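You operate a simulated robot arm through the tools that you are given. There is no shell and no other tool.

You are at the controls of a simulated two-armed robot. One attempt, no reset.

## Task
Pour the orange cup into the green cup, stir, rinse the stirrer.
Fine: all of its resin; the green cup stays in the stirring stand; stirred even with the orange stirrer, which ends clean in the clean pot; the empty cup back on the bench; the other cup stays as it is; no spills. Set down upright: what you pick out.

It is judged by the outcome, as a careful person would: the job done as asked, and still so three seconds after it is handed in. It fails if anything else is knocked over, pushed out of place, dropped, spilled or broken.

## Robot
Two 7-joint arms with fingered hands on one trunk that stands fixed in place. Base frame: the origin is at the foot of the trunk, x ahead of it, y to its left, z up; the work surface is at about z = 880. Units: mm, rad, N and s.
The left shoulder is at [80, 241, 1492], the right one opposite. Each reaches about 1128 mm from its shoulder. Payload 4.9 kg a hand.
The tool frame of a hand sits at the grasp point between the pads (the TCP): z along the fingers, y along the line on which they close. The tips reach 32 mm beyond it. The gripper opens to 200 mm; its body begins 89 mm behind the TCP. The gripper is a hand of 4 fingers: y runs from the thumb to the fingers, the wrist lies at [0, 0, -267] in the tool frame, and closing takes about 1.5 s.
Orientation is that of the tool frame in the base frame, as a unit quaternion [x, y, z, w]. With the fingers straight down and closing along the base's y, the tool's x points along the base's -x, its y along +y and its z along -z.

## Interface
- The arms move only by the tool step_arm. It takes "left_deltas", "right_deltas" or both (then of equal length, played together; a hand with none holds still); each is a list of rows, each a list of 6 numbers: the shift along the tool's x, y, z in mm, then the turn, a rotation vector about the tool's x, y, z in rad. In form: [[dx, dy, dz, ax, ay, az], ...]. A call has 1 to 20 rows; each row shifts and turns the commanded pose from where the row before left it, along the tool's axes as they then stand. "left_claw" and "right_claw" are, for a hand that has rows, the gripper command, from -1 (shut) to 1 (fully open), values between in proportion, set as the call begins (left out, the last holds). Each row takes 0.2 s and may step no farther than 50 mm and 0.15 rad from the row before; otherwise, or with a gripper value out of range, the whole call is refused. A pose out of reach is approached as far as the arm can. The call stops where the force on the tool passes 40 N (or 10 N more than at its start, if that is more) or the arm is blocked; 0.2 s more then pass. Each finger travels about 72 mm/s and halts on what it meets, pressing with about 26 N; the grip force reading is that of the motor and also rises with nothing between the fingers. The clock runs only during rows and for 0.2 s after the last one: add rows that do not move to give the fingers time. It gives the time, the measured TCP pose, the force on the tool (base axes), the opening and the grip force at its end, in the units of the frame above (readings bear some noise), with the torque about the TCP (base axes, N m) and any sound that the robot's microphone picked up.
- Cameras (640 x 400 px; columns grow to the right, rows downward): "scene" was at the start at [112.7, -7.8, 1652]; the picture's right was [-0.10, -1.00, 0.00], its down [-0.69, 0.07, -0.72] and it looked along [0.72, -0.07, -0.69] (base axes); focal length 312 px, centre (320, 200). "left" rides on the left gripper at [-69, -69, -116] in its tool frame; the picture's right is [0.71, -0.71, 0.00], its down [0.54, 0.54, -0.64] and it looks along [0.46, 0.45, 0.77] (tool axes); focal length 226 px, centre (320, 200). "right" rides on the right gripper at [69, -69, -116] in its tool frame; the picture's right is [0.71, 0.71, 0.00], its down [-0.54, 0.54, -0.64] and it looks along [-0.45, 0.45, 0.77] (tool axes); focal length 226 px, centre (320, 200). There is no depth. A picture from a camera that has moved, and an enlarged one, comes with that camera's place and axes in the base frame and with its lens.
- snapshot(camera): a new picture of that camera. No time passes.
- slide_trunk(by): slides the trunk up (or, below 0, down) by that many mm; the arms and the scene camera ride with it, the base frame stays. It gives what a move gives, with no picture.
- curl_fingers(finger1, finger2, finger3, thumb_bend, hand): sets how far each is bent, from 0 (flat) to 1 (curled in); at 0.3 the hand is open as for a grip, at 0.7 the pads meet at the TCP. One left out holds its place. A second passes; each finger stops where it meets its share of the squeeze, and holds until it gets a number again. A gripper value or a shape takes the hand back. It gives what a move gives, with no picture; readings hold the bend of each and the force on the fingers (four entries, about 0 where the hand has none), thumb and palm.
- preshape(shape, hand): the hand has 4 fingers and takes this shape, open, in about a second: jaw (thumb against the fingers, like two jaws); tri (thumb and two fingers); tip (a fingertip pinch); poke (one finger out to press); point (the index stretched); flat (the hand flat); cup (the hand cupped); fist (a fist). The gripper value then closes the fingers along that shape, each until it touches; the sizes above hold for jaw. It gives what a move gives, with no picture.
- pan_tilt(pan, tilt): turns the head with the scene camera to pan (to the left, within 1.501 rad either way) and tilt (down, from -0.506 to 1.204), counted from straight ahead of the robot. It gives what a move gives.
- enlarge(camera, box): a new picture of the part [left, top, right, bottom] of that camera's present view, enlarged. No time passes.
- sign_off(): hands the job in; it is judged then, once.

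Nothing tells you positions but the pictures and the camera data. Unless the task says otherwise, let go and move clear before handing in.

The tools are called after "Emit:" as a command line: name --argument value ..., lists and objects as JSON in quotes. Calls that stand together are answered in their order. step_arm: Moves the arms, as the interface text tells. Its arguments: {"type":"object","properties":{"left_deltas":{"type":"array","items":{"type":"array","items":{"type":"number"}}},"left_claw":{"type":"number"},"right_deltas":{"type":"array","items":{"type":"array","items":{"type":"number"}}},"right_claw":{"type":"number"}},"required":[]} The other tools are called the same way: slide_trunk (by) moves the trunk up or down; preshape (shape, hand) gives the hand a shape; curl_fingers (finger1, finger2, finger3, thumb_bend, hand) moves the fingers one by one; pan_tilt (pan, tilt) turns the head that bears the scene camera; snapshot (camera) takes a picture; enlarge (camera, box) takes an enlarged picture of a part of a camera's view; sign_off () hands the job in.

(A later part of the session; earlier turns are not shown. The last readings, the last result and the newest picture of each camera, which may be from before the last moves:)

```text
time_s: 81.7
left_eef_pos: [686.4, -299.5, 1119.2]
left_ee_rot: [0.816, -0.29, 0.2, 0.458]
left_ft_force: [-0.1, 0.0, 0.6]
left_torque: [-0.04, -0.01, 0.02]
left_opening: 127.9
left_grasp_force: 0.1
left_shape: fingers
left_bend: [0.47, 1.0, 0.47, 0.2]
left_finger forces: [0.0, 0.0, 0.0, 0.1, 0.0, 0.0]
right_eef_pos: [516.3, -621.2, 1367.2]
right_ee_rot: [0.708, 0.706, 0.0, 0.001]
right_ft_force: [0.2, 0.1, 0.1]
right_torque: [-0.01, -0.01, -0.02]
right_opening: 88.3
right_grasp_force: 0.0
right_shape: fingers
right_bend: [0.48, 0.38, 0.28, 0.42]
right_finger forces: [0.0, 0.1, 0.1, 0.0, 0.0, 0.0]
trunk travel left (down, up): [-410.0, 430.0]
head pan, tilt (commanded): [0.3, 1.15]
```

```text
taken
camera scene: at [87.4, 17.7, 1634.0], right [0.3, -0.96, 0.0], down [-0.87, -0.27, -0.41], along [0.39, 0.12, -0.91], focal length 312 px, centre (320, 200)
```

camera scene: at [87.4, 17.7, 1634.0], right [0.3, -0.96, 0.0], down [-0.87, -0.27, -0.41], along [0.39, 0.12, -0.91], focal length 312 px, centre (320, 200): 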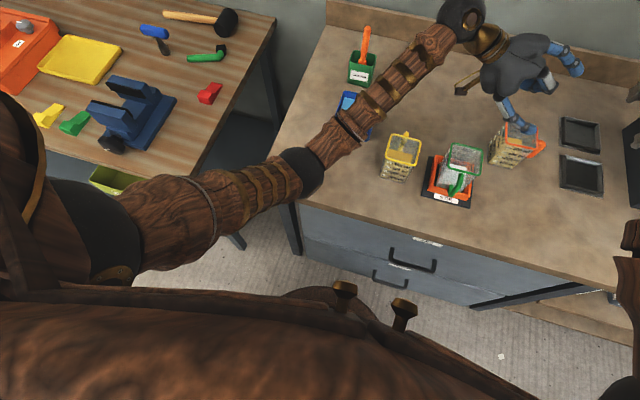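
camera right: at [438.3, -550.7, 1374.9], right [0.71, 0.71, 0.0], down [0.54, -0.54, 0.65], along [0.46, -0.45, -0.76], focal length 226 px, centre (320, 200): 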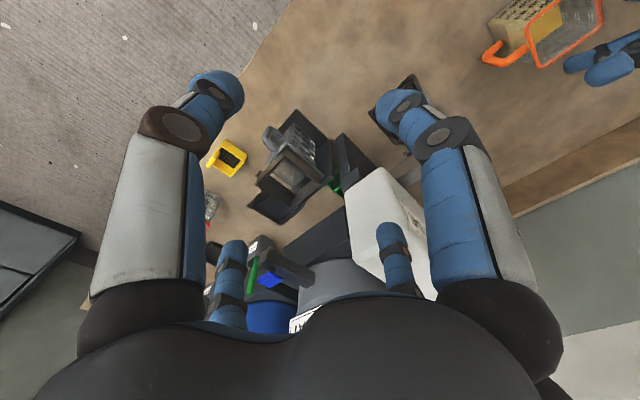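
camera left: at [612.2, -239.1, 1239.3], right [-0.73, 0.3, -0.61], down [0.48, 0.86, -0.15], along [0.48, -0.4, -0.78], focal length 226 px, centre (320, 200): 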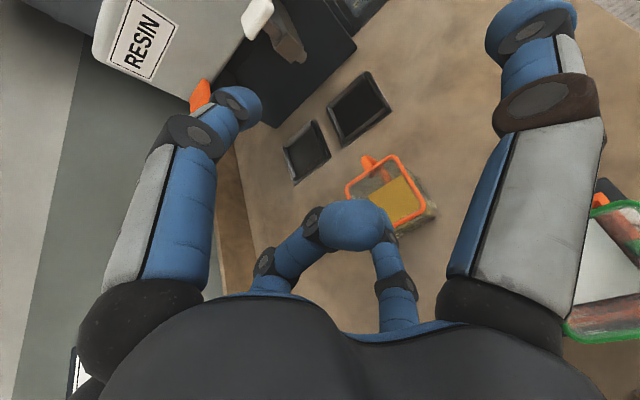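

The full pouring roll works with this hand arrangement. I'll roll back and set the fingers: thumb and finger 2 part-open, finger 3 (now lowest) curled, finger 1 raised.

Emit:
step_arm --left_deltas '[[0, 0, 0, 0, 0, -0.1454], [0, 0, 0, 0, 0, -0.1454], [0, 0, 0, 0, 0, -0.1454], [0, 0, 0, 0, 0, -0.1454], [0, 0, 0, 0, 0, -0.1454], [0, 0, 0, 0, 0, -0.1454], [0, 0, 0, 0, 0, -0.1454], [0, 0, 0, 0, 0, -0.1454], [0, 0, 0, 0, 0, -0.1454], [0, 0, 0, 0, 0, -0.1454], [0, 0, 0, 0, 0, -0.1454], [0, 0, 0, 0, 0, -0.1454], [0, 0, 0, 0, 0, -0.1454], [0, 0, 0, 0, 0, -0.1454], [0, 0, 0, 0, 0, -0.1454], [0, 0, 0, 0, 0, -0.1454], [0, 0, 0, 0, 0, 0]]'

Emit:
curl_fingers --hand "left" --finger1 0.2 --finger2 0.46 --thumb_bend 0.46

Emit:
curl_fingers --hand "left" --finger3 1.0

Emit:
snapshot --camera "left"

Emit:
enlarge --camera "scene" --box '[400, 0, 620, 190]'

```text
time_s: 85.3
left_eef_pos: [686.6, -299.6, 1120.9]
left_ee_rot: [0.589, 0.635, -0.341, 0.366]
left_ft_force: [0.3, 0.2, 0.2]
left_torque: [-0.03, 0.0, 0.01]
left_opening: 127.9
left_grasp_force: 0.1
left_shape: fingers
left_bend: [0.47, 1.0, 0.47, 0.2]
left_finger forces: [0.0, 0.0, 0.0, 0.1, 0.1, 0.0]
right_eef_pos: [516.7, -619.0, 1366.7]
right_ee_rot: [0.708, 0.707, 0.001, 0.0]
right_ft_force: [-0.5, -0.2, -0.3]
right_torque: [0.03, 0.0, 0.0]
right_opening: 88.2
right_grasp_force: 0.0
right_shape: fingers
right_bend: [0.48, 0.38, 0.28, 0.42]
right_finger forces: [0.1, 0.0, 0.1, 0.0, 0.0, 0.1]
trunk travel left (down, up): [-410.0, 430.0]
head pan, tilt (commanded): [0.3, 1.15]
```

```text
time_s: 86.3
left_eef_pos: [687.5, -299.3, 1121.0]
left_ee_rot: [0.59, 0.634, -0.341, 0.366]
left_ft_force: [1.0, -0.1, 0.4]
left_torque: [0.0, 0.06, 0.0]
left_opening: 129.2
left_grasp_force: 0.0
left_shape: fingers
left_bend: [0.2, 0.46, 0.47, 0.46]
left_finger forces: [0.0, 0.1, 0.0, 0.0, 0.1, 0.0]
right_eef_pos: [515.7, -620.9, 1366.7]
right_ee_rot: [0.708, 0.707, 0.0, -0.001]
right_ft_force: [0.0, 0.2, 0.9]
right_torque: [0.03, -0.02, -0.01]
right_opening: 88.1
right_grasp_force: 0.0
right_shape: fingers
right_bend: [0.48, 0.38, 0.28, 0.42]
right_finger forces: [0.1, 0.1, 0.0, 0.0, 0.0, 0.1]
trunk travel left (down, up): [-410.0, 430.0]
head pan, tilt (commanded): [0.3, 1.15]
```

```text
time_s: 87.3
left_eef_pos: [686.1, -299.9, 1119.5]
left_ee_rot: [0.59, 0.634, -0.341, 0.365]
left_ft_force: [0.7, 0.6, -0.2]
left_torque: [-0.02, 0.01, 0.03]
left_opening: 129.1
left_grasp_force: 0.0
left_shape: fingers
left_bend: [0.2, 0.46, 1.0, 0.46]
left_finger forces: [0.1, 0.0, 0.0, 0.0, 0.0, 0.1]
right_eef_pos: [516.6, -621.7, 1366.2]
right_ee_rot: [0.707, 0.707, 0.0, 0.0]
right_ft_force: [0.0, 0.0, -0.4]
right_torque: [0.01, 0.02, -0.02]
right_opening: 88.2
right_grasp_force: 0.0
right_shape: fingers
right_bend: [0.48, 0.38, 0.28, 0.42]
right_finger forces: [0.1, 0.1, 0.1, 0.0, 0.1, 0.0]
trunk travel left (down, up): [-410.0, 430.0]
head pan, tilt (commanded): [0.3, 1.15]
```

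```text
taken
camera left: at [612.6, -238.6, 1239.5], right [-0.73, 0.3, -0.61], down [0.48, 0.86, -0.15], along [0.48, -0.4, -0.78], focal length 226 px, centre (320, 200)
```

left: 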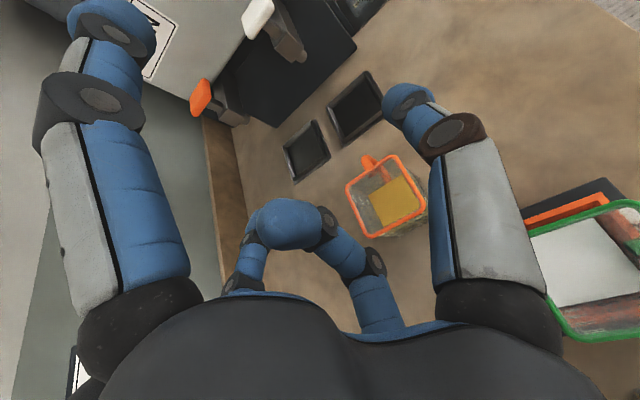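

```text
2.11 times, centred on (510, 95) of scene
camera zoom: at [87.5, 17.7, 1634.0], right [0.3, -0.96, 0.0], down [-0.87, -0.27, -0.41], along [0.39, 0.12, -0.91], focal length 657 px, centre (-80, 421)
```

zoom: 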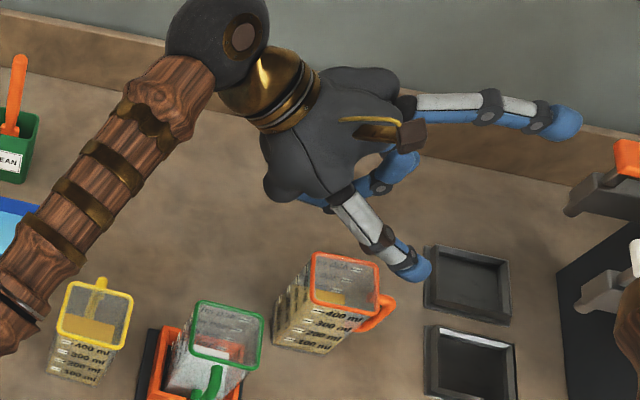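

Fingers are set as intended and the cup is centred between thumb and finger 2. Descending in stages.

Emit:
step_arm --left_deltas '[[30.3, 0, 17.5, 0, 0, 0], [37.5, 0, 21.7, 0, 0, 0], [34.6, 0, 20, 0, 0, 0], [0, 0, 0, 0, 0, 0]]'

Emit:
snapshot --camera "left"

Emit:
snapshot --camera "scene"

```text
time_s: 88.3
left_eef_pos: [688.8, -299.1, 1001.5]
left_ee_rot: [0.59, 0.633, -0.342, 0.366]
left_ft_force: [-1.1, 0.7, -0.1]
left_torque: [0.02, -0.02, 0.01]
left_opening: 129.3
left_grasp_force: 0.1
left_shape: fingers
left_bend: [0.2, 0.46, 1.0, 0.46]
left_finger forces: [0.0, 0.0, 0.0, 0.0, 0.1, 0.0]
right_eef_pos: [515.8, -620.4, 1365.7]
right_ee_rot: [0.707, 0.707, 0.0, 0.0]
right_ft_force: [-0.3, 0.6, 0.8]
right_torque: [0.03, -0.02, -0.01]
right_opening: 87.8
right_grasp_force: 0.0
right_shape: fingers
right_bend: [0.48, 0.38, 0.28, 0.42]
right_finger forces: [0.0, 0.1, 0.0, 0.1, 0.0, 0.0]
trunk travel left (down, up): [-410.0, 430.0]
head pan, tilt (commanded): [0.3, 1.15]
```

```text
taken
camera left: at [613.8, -239.0, 1120.7], right [-0.73, 0.3, -0.61], down [0.48, 0.86, -0.15], along [0.48, -0.4, -0.78], focal length 226 px, centre (320, 200)
```

left: 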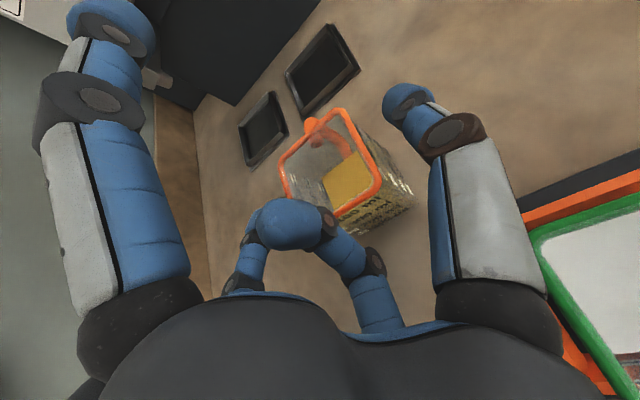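

```text
taken
camera scene: at [87.4, 17.7, 1634.0], right [0.3, -0.96, 0.0], down [-0.87, -0.27, -0.41], along [0.39, 0.12, -0.91], focal length 312 px, centre (320, 200)
```

scene: 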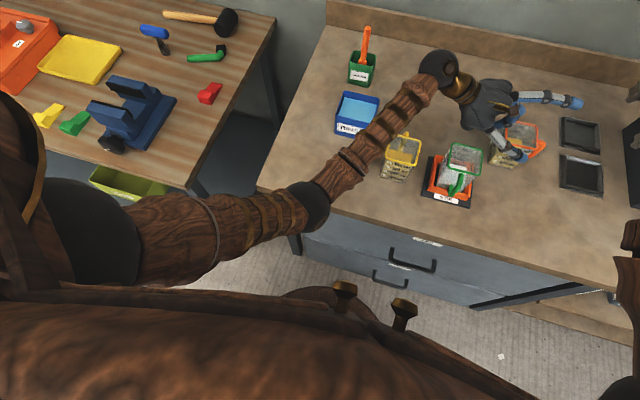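

No sign of contact. Continuing down to gripping height while watching the readings.

Emit:
step_arm --left_deltas '[[15, 0, 10, 0, 0, 0], [15, 0, 9.5, 0, 0, 0], [14.7, 0, 9, 0, 0, 0], [0, 0, 0, 0, 0, 0]]'

Emit:
snapshot --camera "left"

Emit:
enlarge --camera "scene" --box '[400, 30, 620, 220]'

```text
time_s: 89.3
left_eef_pos: [686.7, -302.6, 949.5]
left_ee_rot: [0.589, 0.634, -0.341, 0.366]
left_ft_force: [-1.1, -0.3, -0.2]
left_torque: [0.03, 0.01, 0.0]
left_opening: 129.3
left_grasp_force: 0.0
left_shape: fingers
left_bend: [0.2, 0.46, 1.0, 0.46]
left_finger forces: [0.1, 0.0, 0.0, 0.1, 0.1, 0.1]
right_eef_pos: [516.3, -620.6, 1365.3]
right_ee_rot: [0.707, 0.707, 0.0, 0.0]
right_ft_force: [0.8, 0.7, -0.1]
right_torque: [0.01, 0.03, 0.02]
right_opening: 88.2
right_grasp_force: 0.0
right_shape: fingers
right_bend: [0.48, 0.38, 0.28, 0.42]
right_finger forces: [0.1, 0.0, 0.1, 0.0, 0.1, 0.0]
trunk travel left (down, up): [-410.0, 430.0]
head pan, tilt (commanded): [0.3, 1.15]
```

```text
taken
camera left: at [612.1, -241.2, 1068.0], right [-0.73, 0.3, -0.61], down [0.48, 0.86, -0.15], along [0.48, -0.4, -0.78], focal length 226 px, centre (320, 200)
```

left: 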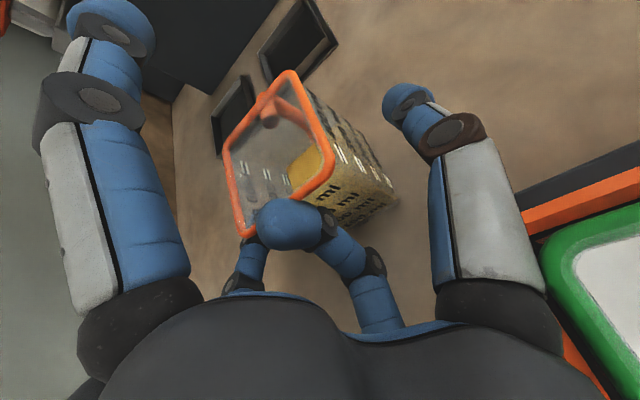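

```text
2.11 times, centred on (510, 125) of scene
camera zoom: at [87.5, 17.7, 1634.0], right [0.3, -0.96, 0.0], down [-0.87, -0.27, -0.41], along [0.39, 0.12, -0.91], focal length 657 px, centre (-80, 358)
```

zoom: 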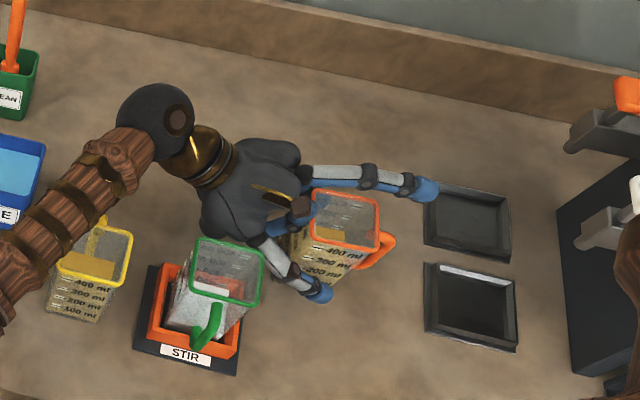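

In place with no contact. Closing thumb and finger 2 evenly, then squeezing.

Emit:
curl_fingers --hand "left" --finger2 0.53 --thumb_bend 0.53

Emit:
curl_fingers --hand "left" --finger2 0.55 --thumb_bend 0.55

Emit:
curl_fingers --hand "left" --finger2 0.57 --thumb_bend 0.57

Emit:
curl_fingers --hand "left" --finger2 0.75 --thumb_bend 0.75

Emit:
snapshot --camera "left"

```text
time_s: 90.3
left_eef_pos: [685.6, -301.3, 949.0]
left_ee_rot: [0.59, 0.634, -0.341, 0.366]
left_ft_force: [0.2, 0.8, -0.8]
left_torque: [-0.05, -0.01, 0.01]
left_opening: 121.5
left_grasp_force: 0.0
left_shape: fingers
left_bend: [0.2, 0.53, 1.0, 0.53]
left_finger forces: [0.0, 0.0, 0.0, 0.0, 0.0, 0.0]
right_eef_pos: [516.0, -620.2, 1366.1]
right_ee_rot: [0.707, 0.707, 0.0, -0.001]
right_ft_force: [0.1, -0.1, 0.4]
right_torque: [0.02, -0.02, 0.01]
right_opening: 88.2
right_grasp_force: 0.0
right_shape: fingers
right_bend: [0.48, 0.38, 0.28, 0.42]
right_finger forces: [0.0, 0.1, 0.0, 0.0, 0.1, 0.0]
trunk travel left (down, up): [-410.0, 430.0]
head pan, tilt (commanded): [0.3, 1.15]
```

```text
time_s: 91.3
left_eef_pos: [686.0, -302.0, 949.3]
left_ee_rot: [0.59, 0.634, -0.341, 0.366]
left_ft_force: [0.7, -0.2, -0.2]
left_torque: [0.0, 0.03, 0.01]
left_opening: 119.5
left_grasp_force: 0.5
left_shape: fingers
left_bend: [0.2, 0.55, 1.0, 0.55]
left_finger forces: [0.0, 0.2, 0.1, 0.0, 0.0, 0.0]
right_eef_pos: [517.2, -621.6, 1367.3]
right_ee_rot: [0.707, 0.707, 0.001, 0.0]
right_ft_force: [0.0, 0.4, 0.3]
right_torque: [0.0, -0.01, -0.01]
right_opening: 87.9
right_grasp_force: 0.0
right_shape: fingers
right_bend: [0.48, 0.38, 0.28, 0.42]
right_finger forces: [0.1, 0.0, 0.0, 0.0, 0.0, 0.0]
trunk travel left (down, up): [-410.0, 430.0]
head pan, tilt (commanded): [0.3, 1.15]
```

```text
time_s: 92.3
left_eef_pos: [685.5, -302.5, 949.3]
left_ee_rot: [0.59, 0.634, -0.341, 0.365]
left_ft_force: [-0.2, 0.2, 0.0]
left_torque: [0.0, 0.02, 0.02]
left_opening: 118.9
left_grasp_force: 0.6
left_shape: fingers
left_bend: [0.2, 0.55, 1.0, 0.56]
left_finger forces: [0.0, 1.2, 0.0, 0.0, 0.6, 0.1]
right_eef_pos: [516.5, -620.3, 1366.5]
right_ee_rot: [0.707, 0.707, 0.0, 0.0]
right_ft_force: [0.2, -0.9, -0.2]
right_torque: [0.03, -0.01, 0.02]
right_opening: 88.1
right_grasp_force: 0.2
right_shape: fingers
right_bend: [0.48, 0.38, 0.28, 0.42]
right_finger forces: [0.0, 0.0, 0.1, 0.0, 0.0, 0.0]
trunk travel left (down, up): [-410.0, 430.0]
head pan, tilt (commanded): [0.3, 1.15]
```

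```text
time_s: 93.3
left_eef_pos: [685.9, -301.5, 949.0]
left_ee_rot: [0.59, 0.634, -0.341, 0.366]
left_ft_force: [-0.9, 0.0, 0.4]
left_torque: [-0.07, -0.03, -0.1]
left_opening: 112.8
left_grasp_force: 18.5
left_shape: fingers
left_bend: [0.2, 0.51, 1.0, 0.65]
left_finger forces: [0.1, 16.1, 3.1, 0.1, 17.4, 0.0]
right_eef_pos: [516.2, -621.6, 1366.3]
right_ee_rot: [0.707, 0.708, 0.0, 0.0]
right_ft_force: [0.4, -0.3, -0.1]
right_torque: [0.03, 0.01, 0.02]
right_opening: 88.0
right_grasp_force: 0.0
right_shape: fingers
right_bend: [0.48, 0.38, 0.28, 0.42]
right_finger forces: [0.1, 0.0, 0.0, 0.0, 0.0, 0.0]
trunk travel left (down, up): [-410.0, 430.0]
head pan, tilt (commanded): [0.3, 1.15]
```

```text
taken
camera left: at [612.0, -241.2, 1068.3], right [-0.73, 0.3, -0.61], down [0.48, 0.86, -0.15], along [0.48, -0.4, -0.78], focal length 226 px, centre (320, 200)
```

left: 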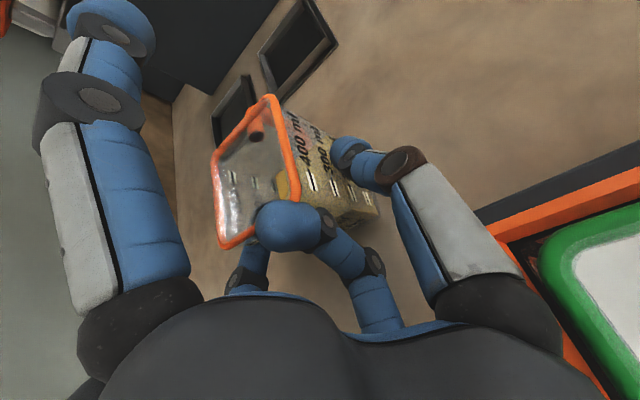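

The thumb pushed the cup about 15 mm back against finger 2, as happened before, with firm force (16–17 N). I'll check the cup is still square and upright.

Emit:
enlarge --camera "scene" --box '[450, 70, 580, 180]'

Emit:
enlarge --camera "left" --box '[180, 60, 420, 280]'

Emit:
enlarge --camera "right" --box '[400, 0, 640, 150]'

```text
3.64 times, centred on (515, 125) of scene
camera zoom: at [87.4, 17.8, 1634.0], right [0.3, -0.96, 0.0], down [-0.87, -0.27, -0.41], along [0.39, 0.12, -0.91], focal length 1134 px, centre (-389, 473)
```

zoom: 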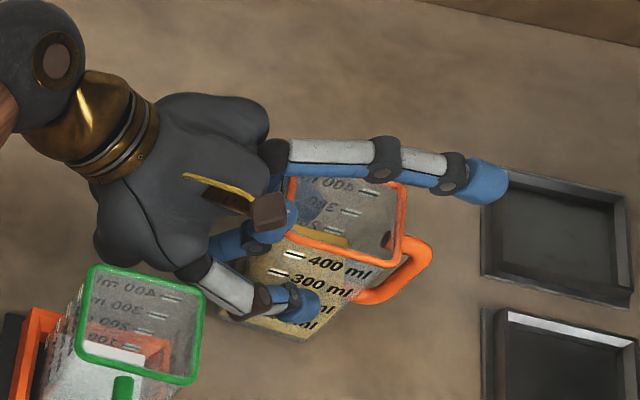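

```text
1.82 times, centred on (300, 170) of left
camera zoom: at [612.0, -241.2, 1068.3], right [-0.73, 0.3, -0.61], down [0.48, 0.86, -0.15], along [0.48, -0.4, -0.78], focal length 411 px, centre (356, 254)
```

zoom: 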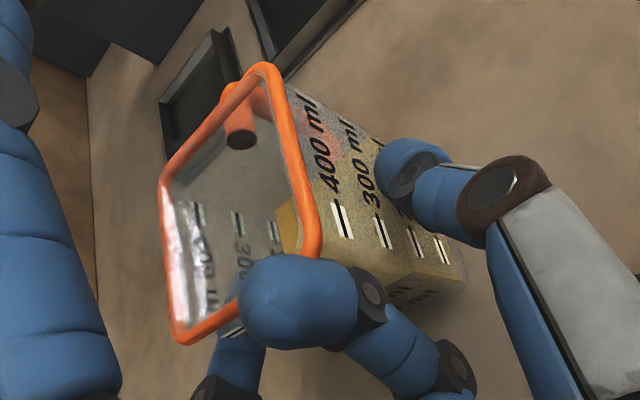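

```text
2.67 times, centred on (520, 75) of right
camera zoom: at [446.5, -552.0, 1481.4], right [0.71, 0.71, 0.0], down [0.54, -0.54, 0.64], along [0.45, -0.45, -0.77], focal length 603 px, centre (-213, 533)
```

zoom: 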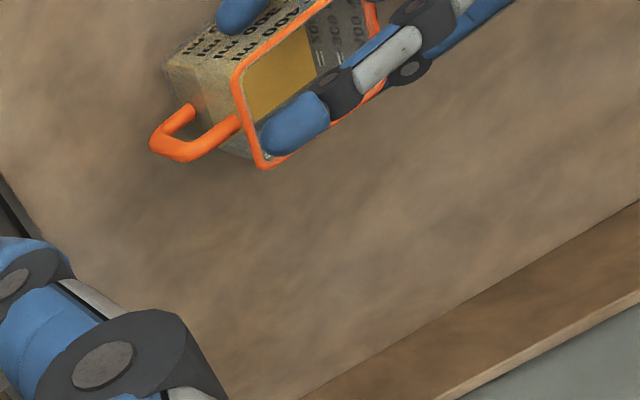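

The cup is square enough and firmly held. I'll lift it 20 mm slowly and check for slip or swing.

Emit:
step_arm --left_deltas '[[-3.5, 0, -2, 0, 0, 0], [-5.2, 0, -3, 0, 0, 0], [-5.2, 0, -3, 0, 0, 0], [-5.2, 0, -3, 0, 0, 0], [0, 0, 0, 0, 0, 0], [0, 0, 0, 0, 0, 0]]'

Emit:
enlarge --camera "left" --box '[180, 60, 420, 280]'

Emit:
enlarge --camera "scene" --box '[450, 70, 580, 180]'

```text
time_s: 94.7
left_eef_pos: [686.3, -301.9, 971.5]
left_ee_rot: [0.59, 0.633, -0.342, 0.365]
left_ft_force: [-0.2, 0.0, -2.8]
left_torque: [0.1, 0.07, 0.04]
left_opening: 112.6
left_grasp_force: 17.2
left_shape: fingers
left_bend: [0.2, 0.51, 1.0, 0.65]
left_finger forces: [0.1, 17.4, 0.3, 0.0, 17.1, 0.0]
right_eef_pos: [518.2, -620.0, 1366.9]
right_ee_rot: [0.707, 0.707, 0.001, 0.0]
right_ft_force: [-0.1, 0.0, -0.5]
right_torque: [-0.01, 0.07, -0.01]
right_opening: 87.9
right_grasp_force: 0.0
right_shape: fingers
right_bend: [0.48, 0.38, 0.28, 0.42]
right_finger forces: [0.0, 0.0, 0.0, 0.1, 0.0, 0.1]
trunk travel left (down, up): [-410.0, 430.0]
head pan, tilt (commanded): [0.3, 1.15]
```

```text
1.82 times, centred on (300, 170) of left
camera zoom: at [612.4, -241.2, 1090.1], right [-0.73, 0.3, -0.61], down [0.48, 0.86, -0.15], along [0.48, -0.4, -0.78], focal length 411 px, centre (356, 254)
```

zoom: 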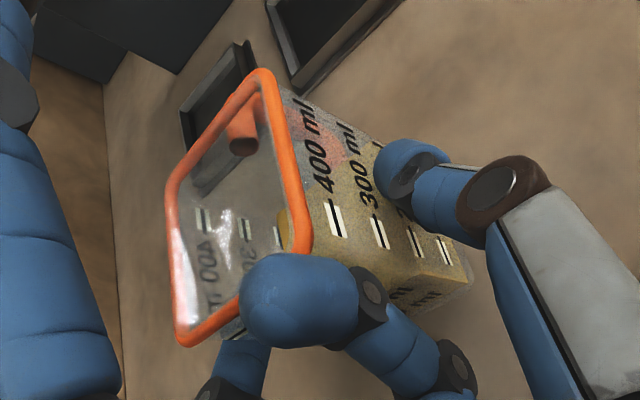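

```text
3.64 times, centred on (515, 125) of scene
camera zoom: at [87.9, 17.6, 1633.9], right [0.3, -0.96, 0.0], down [-0.87, -0.27, -0.41], along [0.39, 0.12, -0.91], focal length 1134 px, centre (-389, 473)
```

zoom: 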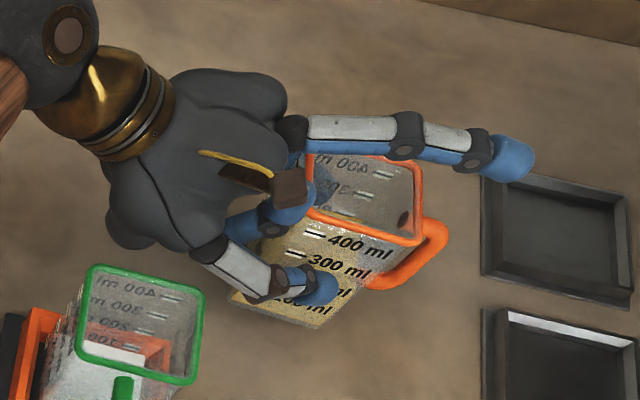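

It lifted with a slight settling. I'll hold still for a second and compare, to see whether it creeps.

Emit:
step_arm --left_deltas '[[0, 0, 0, 0, 0, 0], [0, 0, 0, 0, 0, 0], [0, 0, 0, 0, 0, 0], [0, 0, 0, 0, 0, 0], [0, 0, 0, 0, 0, 0], [0, 0, 0, 0, 0, 0]]'

Emit:
enlarge --camera "left" --box '[180, 60, 420, 280]'

```text
time_s: 96.1
left_eef_pos: [686.0, -301.2, 969.7]
left_ee_rot: [0.591, 0.634, -0.341, 0.365]
left_ft_force: [1.1, 0.0, -2.7]
left_torque: [0.09, 0.1, -0.02]
left_opening: 113.0
left_grasp_force: 16.8
left_shape: fingers
left_bend: [0.2, 0.51, 1.0, 0.65]
left_finger forces: [0.1, 17.3, 0.4, 0.1, 17.1, 0.0]
right_eef_pos: [516.4, -620.6, 1366.5]
right_ee_rot: [0.708, 0.707, 0.0, 0.001]
right_ft_force: [-0.3, -0.1, -1.2]
right_torque: [0.01, -0.01, 0.01]
right_opening: 88.2
right_grasp_force: 0.0
right_shape: fingers
right_bend: [0.48, 0.38, 0.28, 0.42]
right_finger forces: [0.0, 0.1, 0.1, 0.1, 0.0, 0.0]
trunk travel left (down, up): [-410.0, 430.0]
head pan, tilt (commanded): [0.3, 1.15]
```

```text
1.82 times, centred on (300, 170) of left
camera zoom: at [612.3, -241.2, 1090.0], right [-0.73, 0.3, -0.61], down [0.48, 0.86, -0.15], along [0.48, -0.4, -0.78], focal length 411 px, centre (356, 254)
```

zoom: 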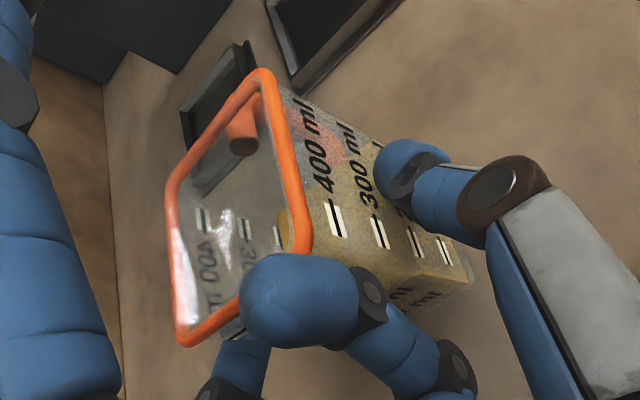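

The grip is stable. I'll open finger 1 a bit more (out of the pouring path), then raise the cup well above everything, in gentle steps.

Emit:
curl_fingers --hand "left" --finger1 0.1

Emit:
step_arm --left_deltas '[[-10, 0, -5.8, 0, 0, 0], [-20, 0, -11.5, 0, 0, 0], [-21.7, 0, -12.5, 0, 0, 0], [-21.7, 0, -12.5, 0, 0, 0], [-21.7, 0, -12.5, 0, 0, 0], [-20, 0, -11.5, 0, 0, 0], [-15, 0, -8.7, 0, 0, 0], [0, 0, 0, 0, 0, 0], [0, 0, 0, 0, 0, 0]]'

Emit:
pan_tilt --pan -0.2 --tilt 0.85

Emit:
snapshot --camera "scene"

Emit:
snapshot --camera "left"

```text
time_s: 97.1
left_eef_pos: [686.2, -302.3, 971.4]
left_ee_rot: [0.59, 0.634, -0.341, 0.365]
left_ft_force: [0.1, -0.3, -3.0]
left_torque: [0.1, 0.05, 0.02]
left_opening: 127.5
left_grasp_force: 17.1
left_shape: fingers
left_bend: [0.1, 0.51, 1.0, 0.65]
left_finger forces: [0.0, 17.3, 0.3, 0.1, 17.2, 0.0]
right_eef_pos: [516.2, -621.0, 1366.2]
right_ee_rot: [0.707, 0.707, 0.0, 0.0]
right_ft_force: [0.5, 0.6, 0.5]
right_torque: [0.03, 0.02, -0.02]
right_opening: 88.2
right_grasp_force: 0.0
right_shape: fingers
right_bend: [0.48, 0.38, 0.28, 0.42]
right_finger forces: [0.0, 0.0, 0.1, 0.0, 0.1, 0.0]
trunk travel left (down, up): [-410.0, 430.0]
head pan, tilt (commanded): [0.3, 1.15]
```

```text
time_s: 99.1
left_eef_pos: [687.8, -302.6, 1121.7]
left_ee_rot: [0.59, 0.634, -0.341, 0.365]
left_ft_force: [-0.4, 0.1, -2.4]
left_torque: [0.12, 0.06, 0.02]
left_opening: 127.8
left_grasp_force: 17.4
left_shape: fingers
left_bend: [0.1, 0.51, 1.0, 0.65]
left_finger forces: [0.0, 17.4, 0.1, 0.0, 17.2, 0.0]
right_eef_pos: [517.5, -620.7, 1366.1]
right_ee_rot: [0.707, 0.707, 0.0, -0.001]
right_ft_force: [-0.5, -0.3, 0.4]
right_torque: [-0.02, 0.0, -0.02]
right_opening: 88.0
right_grasp_force: 0.1
right_shape: fingers
right_bend: [0.48, 0.38, 0.28, 0.42]
right_finger forces: [0.0, 0.1, 0.0, 0.0, 0.1, 0.0]
trunk travel left (down, up): [-410.0, 430.0]
head pan, tilt (commanded): [0.3, 1.15]
```

```text
time_s: 100.0
left_eef_pos: [687.2, -303.2, 1120.9]
left_ee_rot: [0.59, 0.634, -0.341, 0.365]
left_ft_force: [-0.9, 0.2, -2.6]
left_torque: [0.04, 0.09, -0.02]
left_opening: 127.5
left_grasp_force: 17.8
left_shape: fingers
left_bend: [0.1, 0.51, 1.0, 0.65]
left_finger forces: [0.0, 17.6, 0.2, 0.0, 17.2, 0.1]
right_eef_pos: [517.3, -620.6, 1366.5]
right_ee_rot: [0.707, 0.707, -0.001, 0.0]
right_ft_force: [-1.1, -0.2, 0.9]
right_torque: [-0.01, -0.04, 0.01]
right_opening: 88.2
right_grasp_force: 0.0
right_shape: fingers
right_bend: [0.48, 0.38, 0.28, 0.42]
right_finger forces: [0.1, 0.0, 0.0, 0.0, 0.0, 0.0]
trunk travel left (down, up): [-410.0, 430.0]
head pan, tilt (commanded): [-0.201, 0.85]
```

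```text
taken
camera scene: at [107.6, -15.5, 1654.7], right [-0.2, -0.98, 0.0], down [-0.74, 0.15, -0.66], along [0.65, -0.13, -0.75], focal length 312 px, centre (320, 200)
```

scene: 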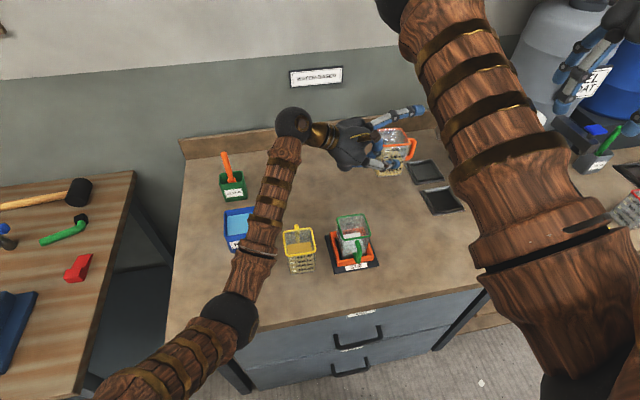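

```text
taken
camera left: at [613.5, -241.8, 1241.1], right [-0.73, 0.3, -0.61], down [0.48, 0.86, -0.15], along [0.48, -0.4, -0.78], focal length 226 px, centre (320, 200)
```

left: 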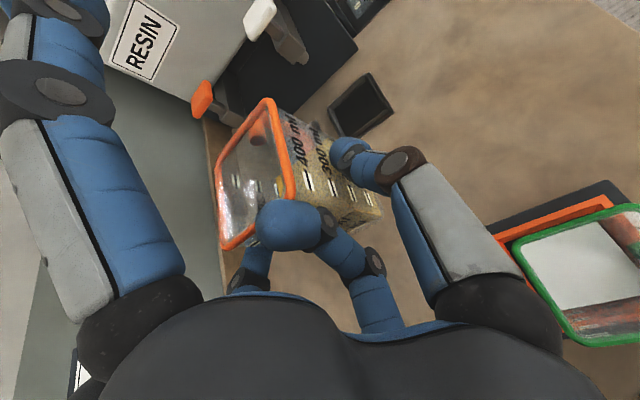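

The cup is up and steady. A zoom to judge its tilt and the resin level.

Emit:
enlarge --camera "scene" --box '[320, 90, 440, 190]'

Emit:
enlarge --camera "scene" --box '[270, 190, 400, 290]'

```text
4.00 times, centred on (380, 140) of scene
camera zoom: at [107.6, -15.5, 1654.7], right [-0.2, -0.98, 0.0], down [-0.74, 0.15, -0.66], along [0.65, -0.13, -0.75], focal length 1248 px, centre (80, 440)
```

zoom: 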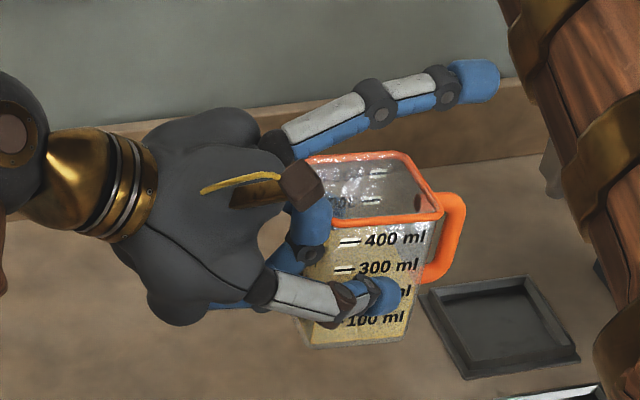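

```text
4.00 times, centred on (335, 240) of scene
camera zoom: at [107.6, -15.5, 1654.7], right [-0.2, -0.98, 0.0], down [-0.74, 0.15, -0.66], along [0.65, -0.13, -0.75], focal length 1248 px, centre (260, 40)
```

zoom: 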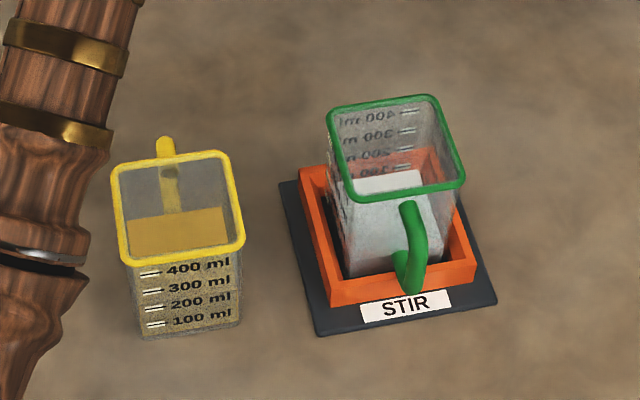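

Green rim measures z ≈ 1000 with centre (562, -198); the green cup holds roughly 100–150 ml so there's room. I'll carry the orange cup, still upright, to beside and above the green cup.

Emit:
step_arm --left_deltas '[[4.5, -3.3, -7.2, 0, 0, 0], [8.96, -6.51, -14.3, 0, 0, 0], [8.96, -6.51, -14.3, 0, 0, 0], [8.96, -6.51, -14.3, 0, 0, 0], [8.96, -6.51, -14.3, 0, 0, 0], [8.96, -6.51, -14.3, 0, 0, 0], [8.96, -6.51, -14.3, 0, 0, 0], [8.96, -6.51, -14.3, 0, 0, 0], [8.96, -6.51, -14.3, 0, 0, 0], [8.96, -6.51, -14.3, 0, 0, 0], [4.5, -3.3, -7.2, 0, 0, 0], [0, 0, 0, 0, 0, 0], [0, 0, 0, 0, 0, 0]]'

Emit:
snapshot --camera "scene"

Emit:
snapshot --camera "left"

Emit:
enlarge --camera "scene" --box '[270, 100, 450, 280]'

```text
time_s: 102.8
left_eef_pos: [610.0, -138.2, 1114.9]
left_ee_rot: [0.59, 0.634, -0.341, 0.365]
left_ft_force: [0.5, 0.6, -2.3]
left_torque: [0.09, 0.08, -0.02]
left_opening: 127.6
left_grasp_force: 16.8
left_shape: fingers
left_bend: [0.1, 0.51, 1.0, 0.65]
left_finger forces: [0.0, 17.5, 0.1, 0.1, 17.3, 0.0]
right_eef_pos: [515.7, -620.4, 1366.3]
right_ee_rot: [0.707, 0.707, 0.0, 0.0]
right_ft_force: [0.2, 0.1, 0.1]
right_torque: [-0.04, 0.01, 0.0]
right_opening: 88.2
right_grasp_force: 0.0
right_shape: fingers
right_bend: [0.48, 0.38, 0.28, 0.42]
right_finger forces: [0.0, 0.0, 0.0, 0.0, 0.0, 0.1]
trunk travel left (down, up): [-410.0, 430.0]
head pan, tilt (commanded): [-0.201, 0.85]
```

```text
taken
camera scene: at [107.5, -15.4, 1654.8], right [-0.2, -0.98, 0.0], down [-0.74, 0.15, -0.66], along [0.65, -0.13, -0.75], focal length 312 px, centre (320, 200)
```

scene: 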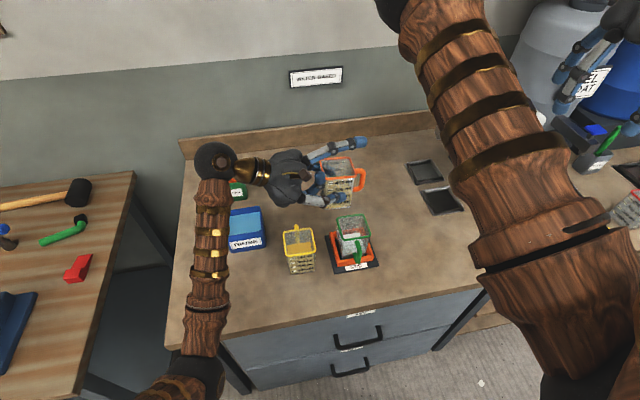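

```text
taken
camera left: at [535.6, -78.4, 1233.8], right [-0.73, 0.3, -0.61], down [0.48, 0.86, -0.15], along [0.48, -0.4, -0.78], focal length 226 px, centre (320, 200)
```

left: 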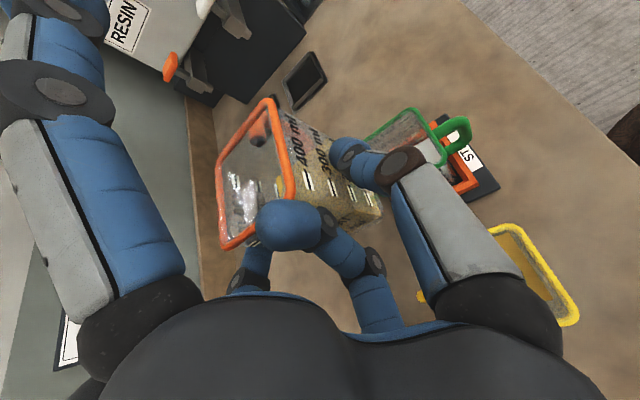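

```text
2.22 times, centred on (360, 190) of scene
camera zoom: at [107.5, -15.4, 1654.8], right [-0.2, -0.98, 0.0], down [-0.74, 0.15, -0.66], along [0.65, -0.13, -0.75], focal length 693 px, centre (231, 222)
```

zoom: 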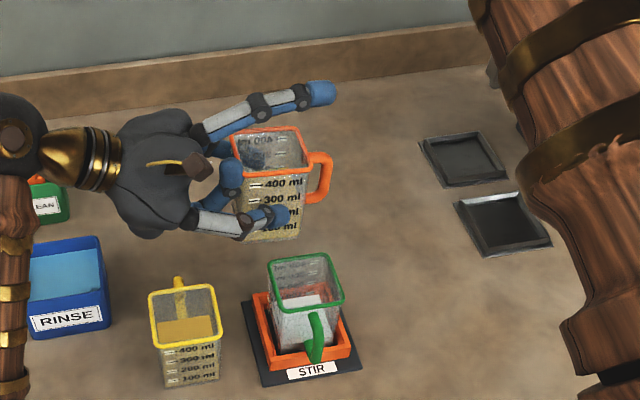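

The measured lip corner matches my calculation within 3 mm. I'll begin tilting: first 30°, before any resin can flow, keeping the lip corner over the green cup.

Emit:
step_arm --left_deltas '[[2.55, 0, 1.6, 0, 0, 0.0873], [2.54, -0.22, 1.6, 0, 0, 0.0873], [2.5, -0.44, 1.6, 0, 0, 0.0873], [2.46, -0.66, 1.6, 0, 0, 0.0873], [2.4, -0.87, 1.6, 0, 0, 0.0873], [2.3, -1.08, 1.6, 0, 0, 0.0873], [0, 0, 0, 0, 0, 0], [0, 0, 0, 0, 0, 0]]'

Emit:
enlarge --camera "scene" --box '[270, 100, 450, 280]'

Emit:
snapshot --camera "left"

Emit:
enlarge --camera "right" --box '[400, 0, 640, 150]'

```text
time_s: 104.6
left_eef_pos: [611.3, -140.1, 1096.4]
left_ee_rot: [0.734, 0.46, -0.234, 0.441]
left_ft_force: [-0.1, -0.2, -3.4]
left_torque: [0.14, 0.05, -0.02]
left_opening: 127.4
left_grasp_force: 17.4
left_shape: fingers
left_bend: [0.1, 0.51, 1.0, 0.65]
left_finger forces: [0.1, 16.9, 0.0, 0.0, 17.7, 0.1]
right_eef_pos: [517.1, -619.9, 1367.9]
right_ee_rot: [0.707, 0.707, 0.0, 0.0]
right_ft_force: [0.1, 0.4, -0.1]
right_torque: [0.02, 0.01, 0.02]
right_opening: 88.2
right_grasp_force: 0.2
right_shape: fingers
right_bend: [0.48, 0.38, 0.28, 0.42]
right_finger forces: [0.0, 0.0, 0.0, 0.0, 0.0, 0.0]
trunk travel left (down, up): [-410.0, 430.0]
head pan, tilt (commanded): [-0.201, 0.85]
```

```text
2.22 times, centred on (360, 190) of scene
camera zoom: at [107.5, -15.5, 1654.8], right [-0.2, -0.98, 0.0], down [-0.74, 0.15, -0.66], along [0.65, -0.13, -0.75], focal length 693 px, centre (231, 222)
```

zoom: 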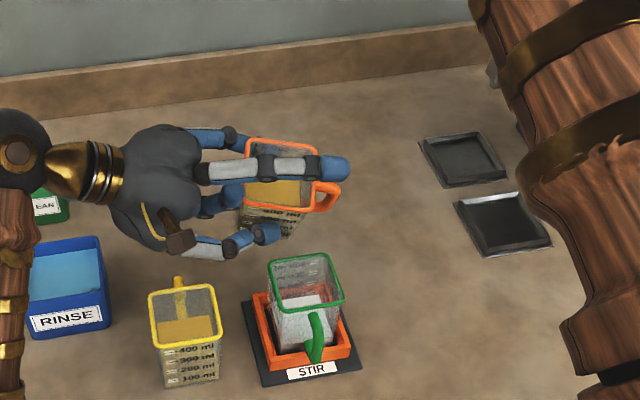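

```text
taken
camera left: at [509.5, -58.6, 1177.7], right [-0.29, 0.46, -0.84], down [0.69, 0.71, 0.15], along [0.66, -0.53, -0.53], focal length 226 px, centre (320, 200)
```

left: 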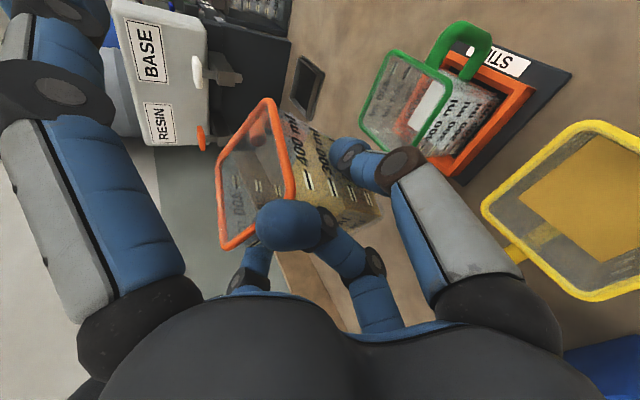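

```text
2.67 times, centred on (520, 75) of right
camera zoom: at [446.8, -552.1, 1481.3], right [0.71, 0.71, 0.0], down [0.54, -0.54, 0.64], along [0.45, -0.45, -0.77], focal length 603 px, centre (-213, 533)
```

zoom: 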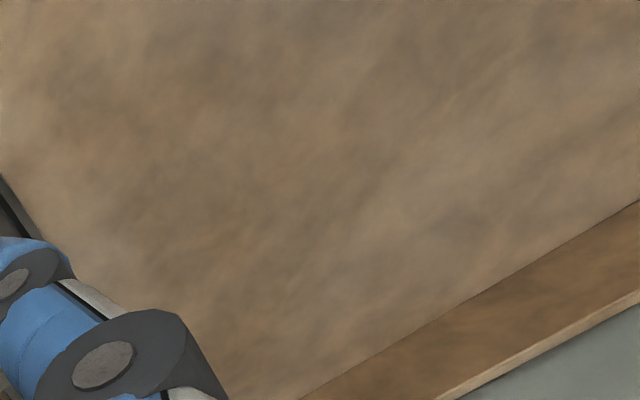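

Lip corner is over the green cup as planned, no flow yet. Continuing slowly to 45°, where the first resin should start to run.

Emit:
step_arm --left_deltas '[[1.48, 0.36, 1.63, 0, 0, 0.0327], [1.49, 0.31, 1.63, 0, 0, 0.0327], [1.49, 0.26, 1.63, 0, 0, 0.0327], [1.5, 0.21, 1.63, 0, 0, 0.0327], [1.5, 0.17, 1.63, 0, 0, 0.0327], [1.51, 0.12, 1.63, 0, 0, 0.0327], [1.51, 0.07, 1.63, 0, 0, 0.0327], [1.52, 0.02, 1.63, 0, 0, 0.0327], [0, 0, 0, 0, 0, 0], [0, 0, 0, 0, 0, 0]]'

Emit:
enlarge --camera "scene" --box '[310, 130, 430, 280]'

Emit:
snapshot --camera "left"

```text
time_s: 106.8
left_eef_pos: [619.1, -145.4, 1082.4]
left_ee_rot: [0.788, 0.36, -0.176, 0.468]
left_ft_force: [-0.2, 0.0, -2.9]
left_torque: [0.13, 0.04, 0.02]
left_opening: 127.7
left_grasp_force: 18.3
left_shape: fingers
left_bend: [0.1, 0.51, 1.0, 0.65]
left_finger forces: [0.0, 16.7, 0.0, 0.0, 18.2, 0.0]
right_eef_pos: [516.2, -620.4, 1365.7]
right_ee_rot: [0.707, 0.707, -0.001, 0.0]
right_ft_force: [-0.1, -0.5, -0.8]
right_torque: [-0.01, 0.04, -0.02]
right_opening: 88.0
right_grasp_force: 0.0
right_shape: fingers
right_bend: [0.48, 0.38, 0.28, 0.42]
right_finger forces: [0.0, 0.0, 0.1, 0.0, 0.1, 0.1]
trunk travel left (down, up): [-410.0, 430.0]
head pan, tilt (commanded): [-0.201, 0.85]
```

```text
2.67 times, centred on (370, 205) of scene
camera zoom: at [107.5, -15.5, 1654.8], right [-0.2, -0.98, 0.0], down [-0.74, 0.15, -0.66], along [0.65, -0.13, -0.75], focal length 832 px, centre (187, 187)
```

zoom: 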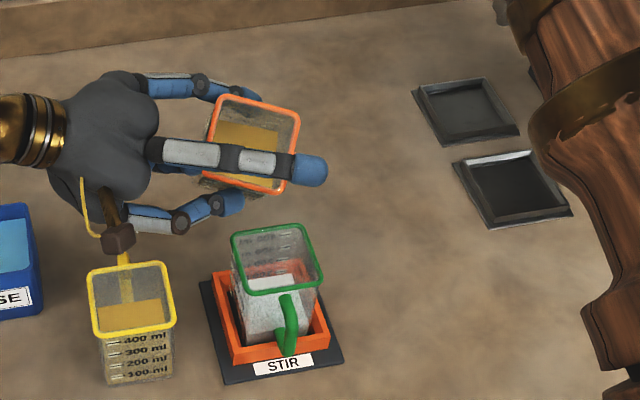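

```text
taken
camera left: at [514.3, -52.0, 1142.1], right [-0.04, 0.5, -0.87], down [0.72, 0.61, 0.32], along [0.69, -0.62, -0.38], focal length 226 px, centre (320, 200)
```

left: 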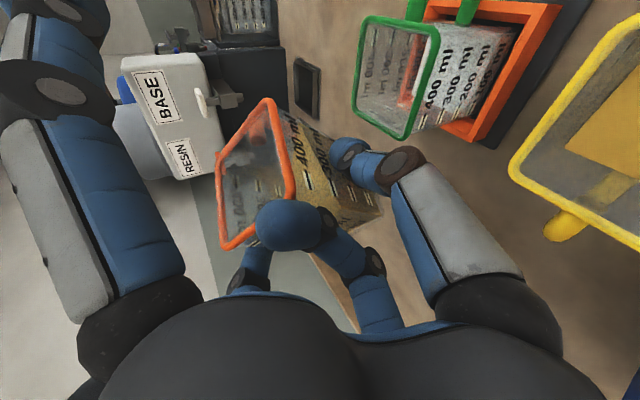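

Resin is now close to the lip with the corner still centred over the green cup. Continuing slowly to 60° and pausing there.

Emit:
step_arm --left_deltas '[[0.675, 0, 1.17, 0, 0, 0.02618], [0.675, -0.02, 1.17, 0, 0, 0.02618], [0.67, -0.03, 1.17, 0, 0, 0.02618], [0.67, -0.05, 1.17, 0, 0, 0.02618], [0.67, -0.07, 1.17, 0, 0, 0.02618], [0.67, -0.09, 1.17, 0, 0, 0.02618], [0.665, -0.11, 1.17, 0, 0, 0.02618], [0.66, -0.13, 1.17, 0, 0, 0.02618], [0.66, -0.15, 1.17, 0, 0, 0.02618], [0.655, -0.16, 1.17, 0, 0, 0.02618]]'

Emit:
enlarge --camera "scene" --box '[310, 130, 430, 280]'

Emit:
snapshot --camera "left"

```text
time_s: 109.0
left_eef_pos: [624.7, -152.5, 1072.3]
left_ee_rot: [0.828, 0.255, -0.114, 0.487]
left_ft_force: [-0.4, 0.5, -2.4]
left_torque: [0.09, 0.02, 0.01]
left_opening: 127.6
left_grasp_force: 17.4
left_shape: fingers
left_bend: [0.1, 0.51, 1.0, 0.65]
left_finger forces: [0.0, 16.5, 0.1, 0.0, 18.5, 0.0]
right_eef_pos: [516.9, -619.6, 1366.3]
right_ee_rot: [0.707, 0.707, 0.0, 0.0]
right_ft_force: [0.0, 0.1, 0.5]
right_torque: [0.0, -0.02, -0.02]
right_opening: 88.1
right_grasp_force: 0.2
right_shape: fingers
right_bend: [0.48, 0.38, 0.28, 0.42]
right_finger forces: [0.0, 0.0, 0.1, 0.0, 0.0, 0.1]
trunk travel left (down, up): [-410.0, 430.0]
head pan, tilt (commanded): [-0.201, 0.85]
```

```text
2.67 times, centred on (370, 205) of scene
camera zoom: at [107.5, -15.5, 1654.8], right [-0.2, -0.98, 0.0], down [-0.74, 0.15, -0.66], along [0.65, -0.13, -0.75], focal length 832 px, centre (187, 187)
```

zoom: 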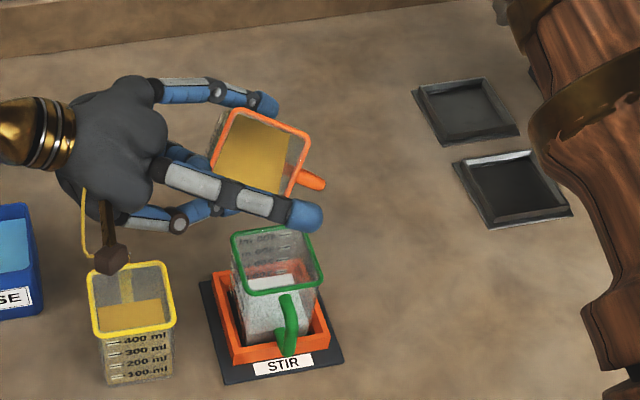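

```text
taken
camera left: at [521.9, -46.5, 1110.2], right [0.22, 0.5, -0.84], down [0.71, 0.51, 0.49], along [0.67, -0.7, -0.24], focal length 226 px, centre (320, 200)
```

left: 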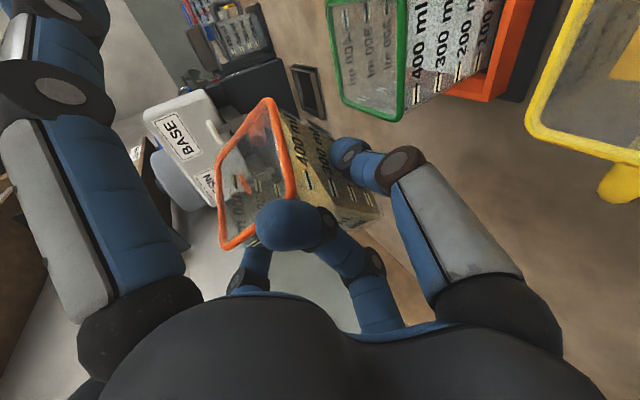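

No stream yet at a 51° tilt. Continuing slowly toward 75°.

Emit:
step_arm --left_deltas '[[-0.03, 0.157, 0.865, 0, 0, 0.02618], [-0.03, 0.158, 0.865, 0, 0, 0.02618], [-0.02, 0.159, 0.865, 0, 0, 0.02618], [-0.02, 0.16, 0.865, 0, 0, 0.02618], [-0.01, 0.16, 0.865, 0, 0, 0.02618]]'

Emit:
enlarge --camera "scene" --box '[310, 130, 430, 280]'

```text
time_s: 110.2
left_eef_pos: [624.6, -158.2, 1071.9]
left_ee_rot: [0.843, 0.2, -0.081, 0.494]
left_ft_force: [0.4, 0.4, -2.1]
left_torque: [0.13, 0.04, -0.02]
left_opening: 127.4
left_grasp_force: 17.7
left_shape: fingers
left_bend: [0.1, 0.51, 1.0, 0.65]
left_finger forces: [0.0, 16.5, 0.2, 0.0, 18.5, 0.0]
right_eef_pos: [517.3, -621.0, 1367.0]
right_ee_rot: [0.707, 0.707, 0.0, 0.0]
right_ft_force: [0.4, 0.5, -0.1]
right_torque: [0.0, -0.02, -0.01]
right_opening: 88.1
right_grasp_force: 0.0
right_shape: fingers
right_bend: [0.48, 0.38, 0.28, 0.42]
right_finger forces: [0.1, 0.0, 0.1, 0.0, 0.1, 0.1]
trunk travel left (down, up): [-410.0, 430.0]
head pan, tilt (commanded): [-0.201, 0.85]
```

```text
2.67 times, centred on (370, 205) of scene
camera zoom: at [107.5, -15.5, 1654.8], right [-0.2, -0.98, 0.0], down [-0.74, 0.15, -0.66], along [0.65, -0.13, -0.75], focal length 832 px, centre (187, 187)
```

zoom: 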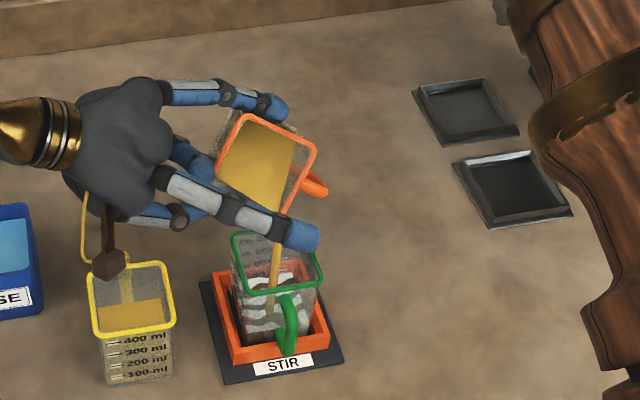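

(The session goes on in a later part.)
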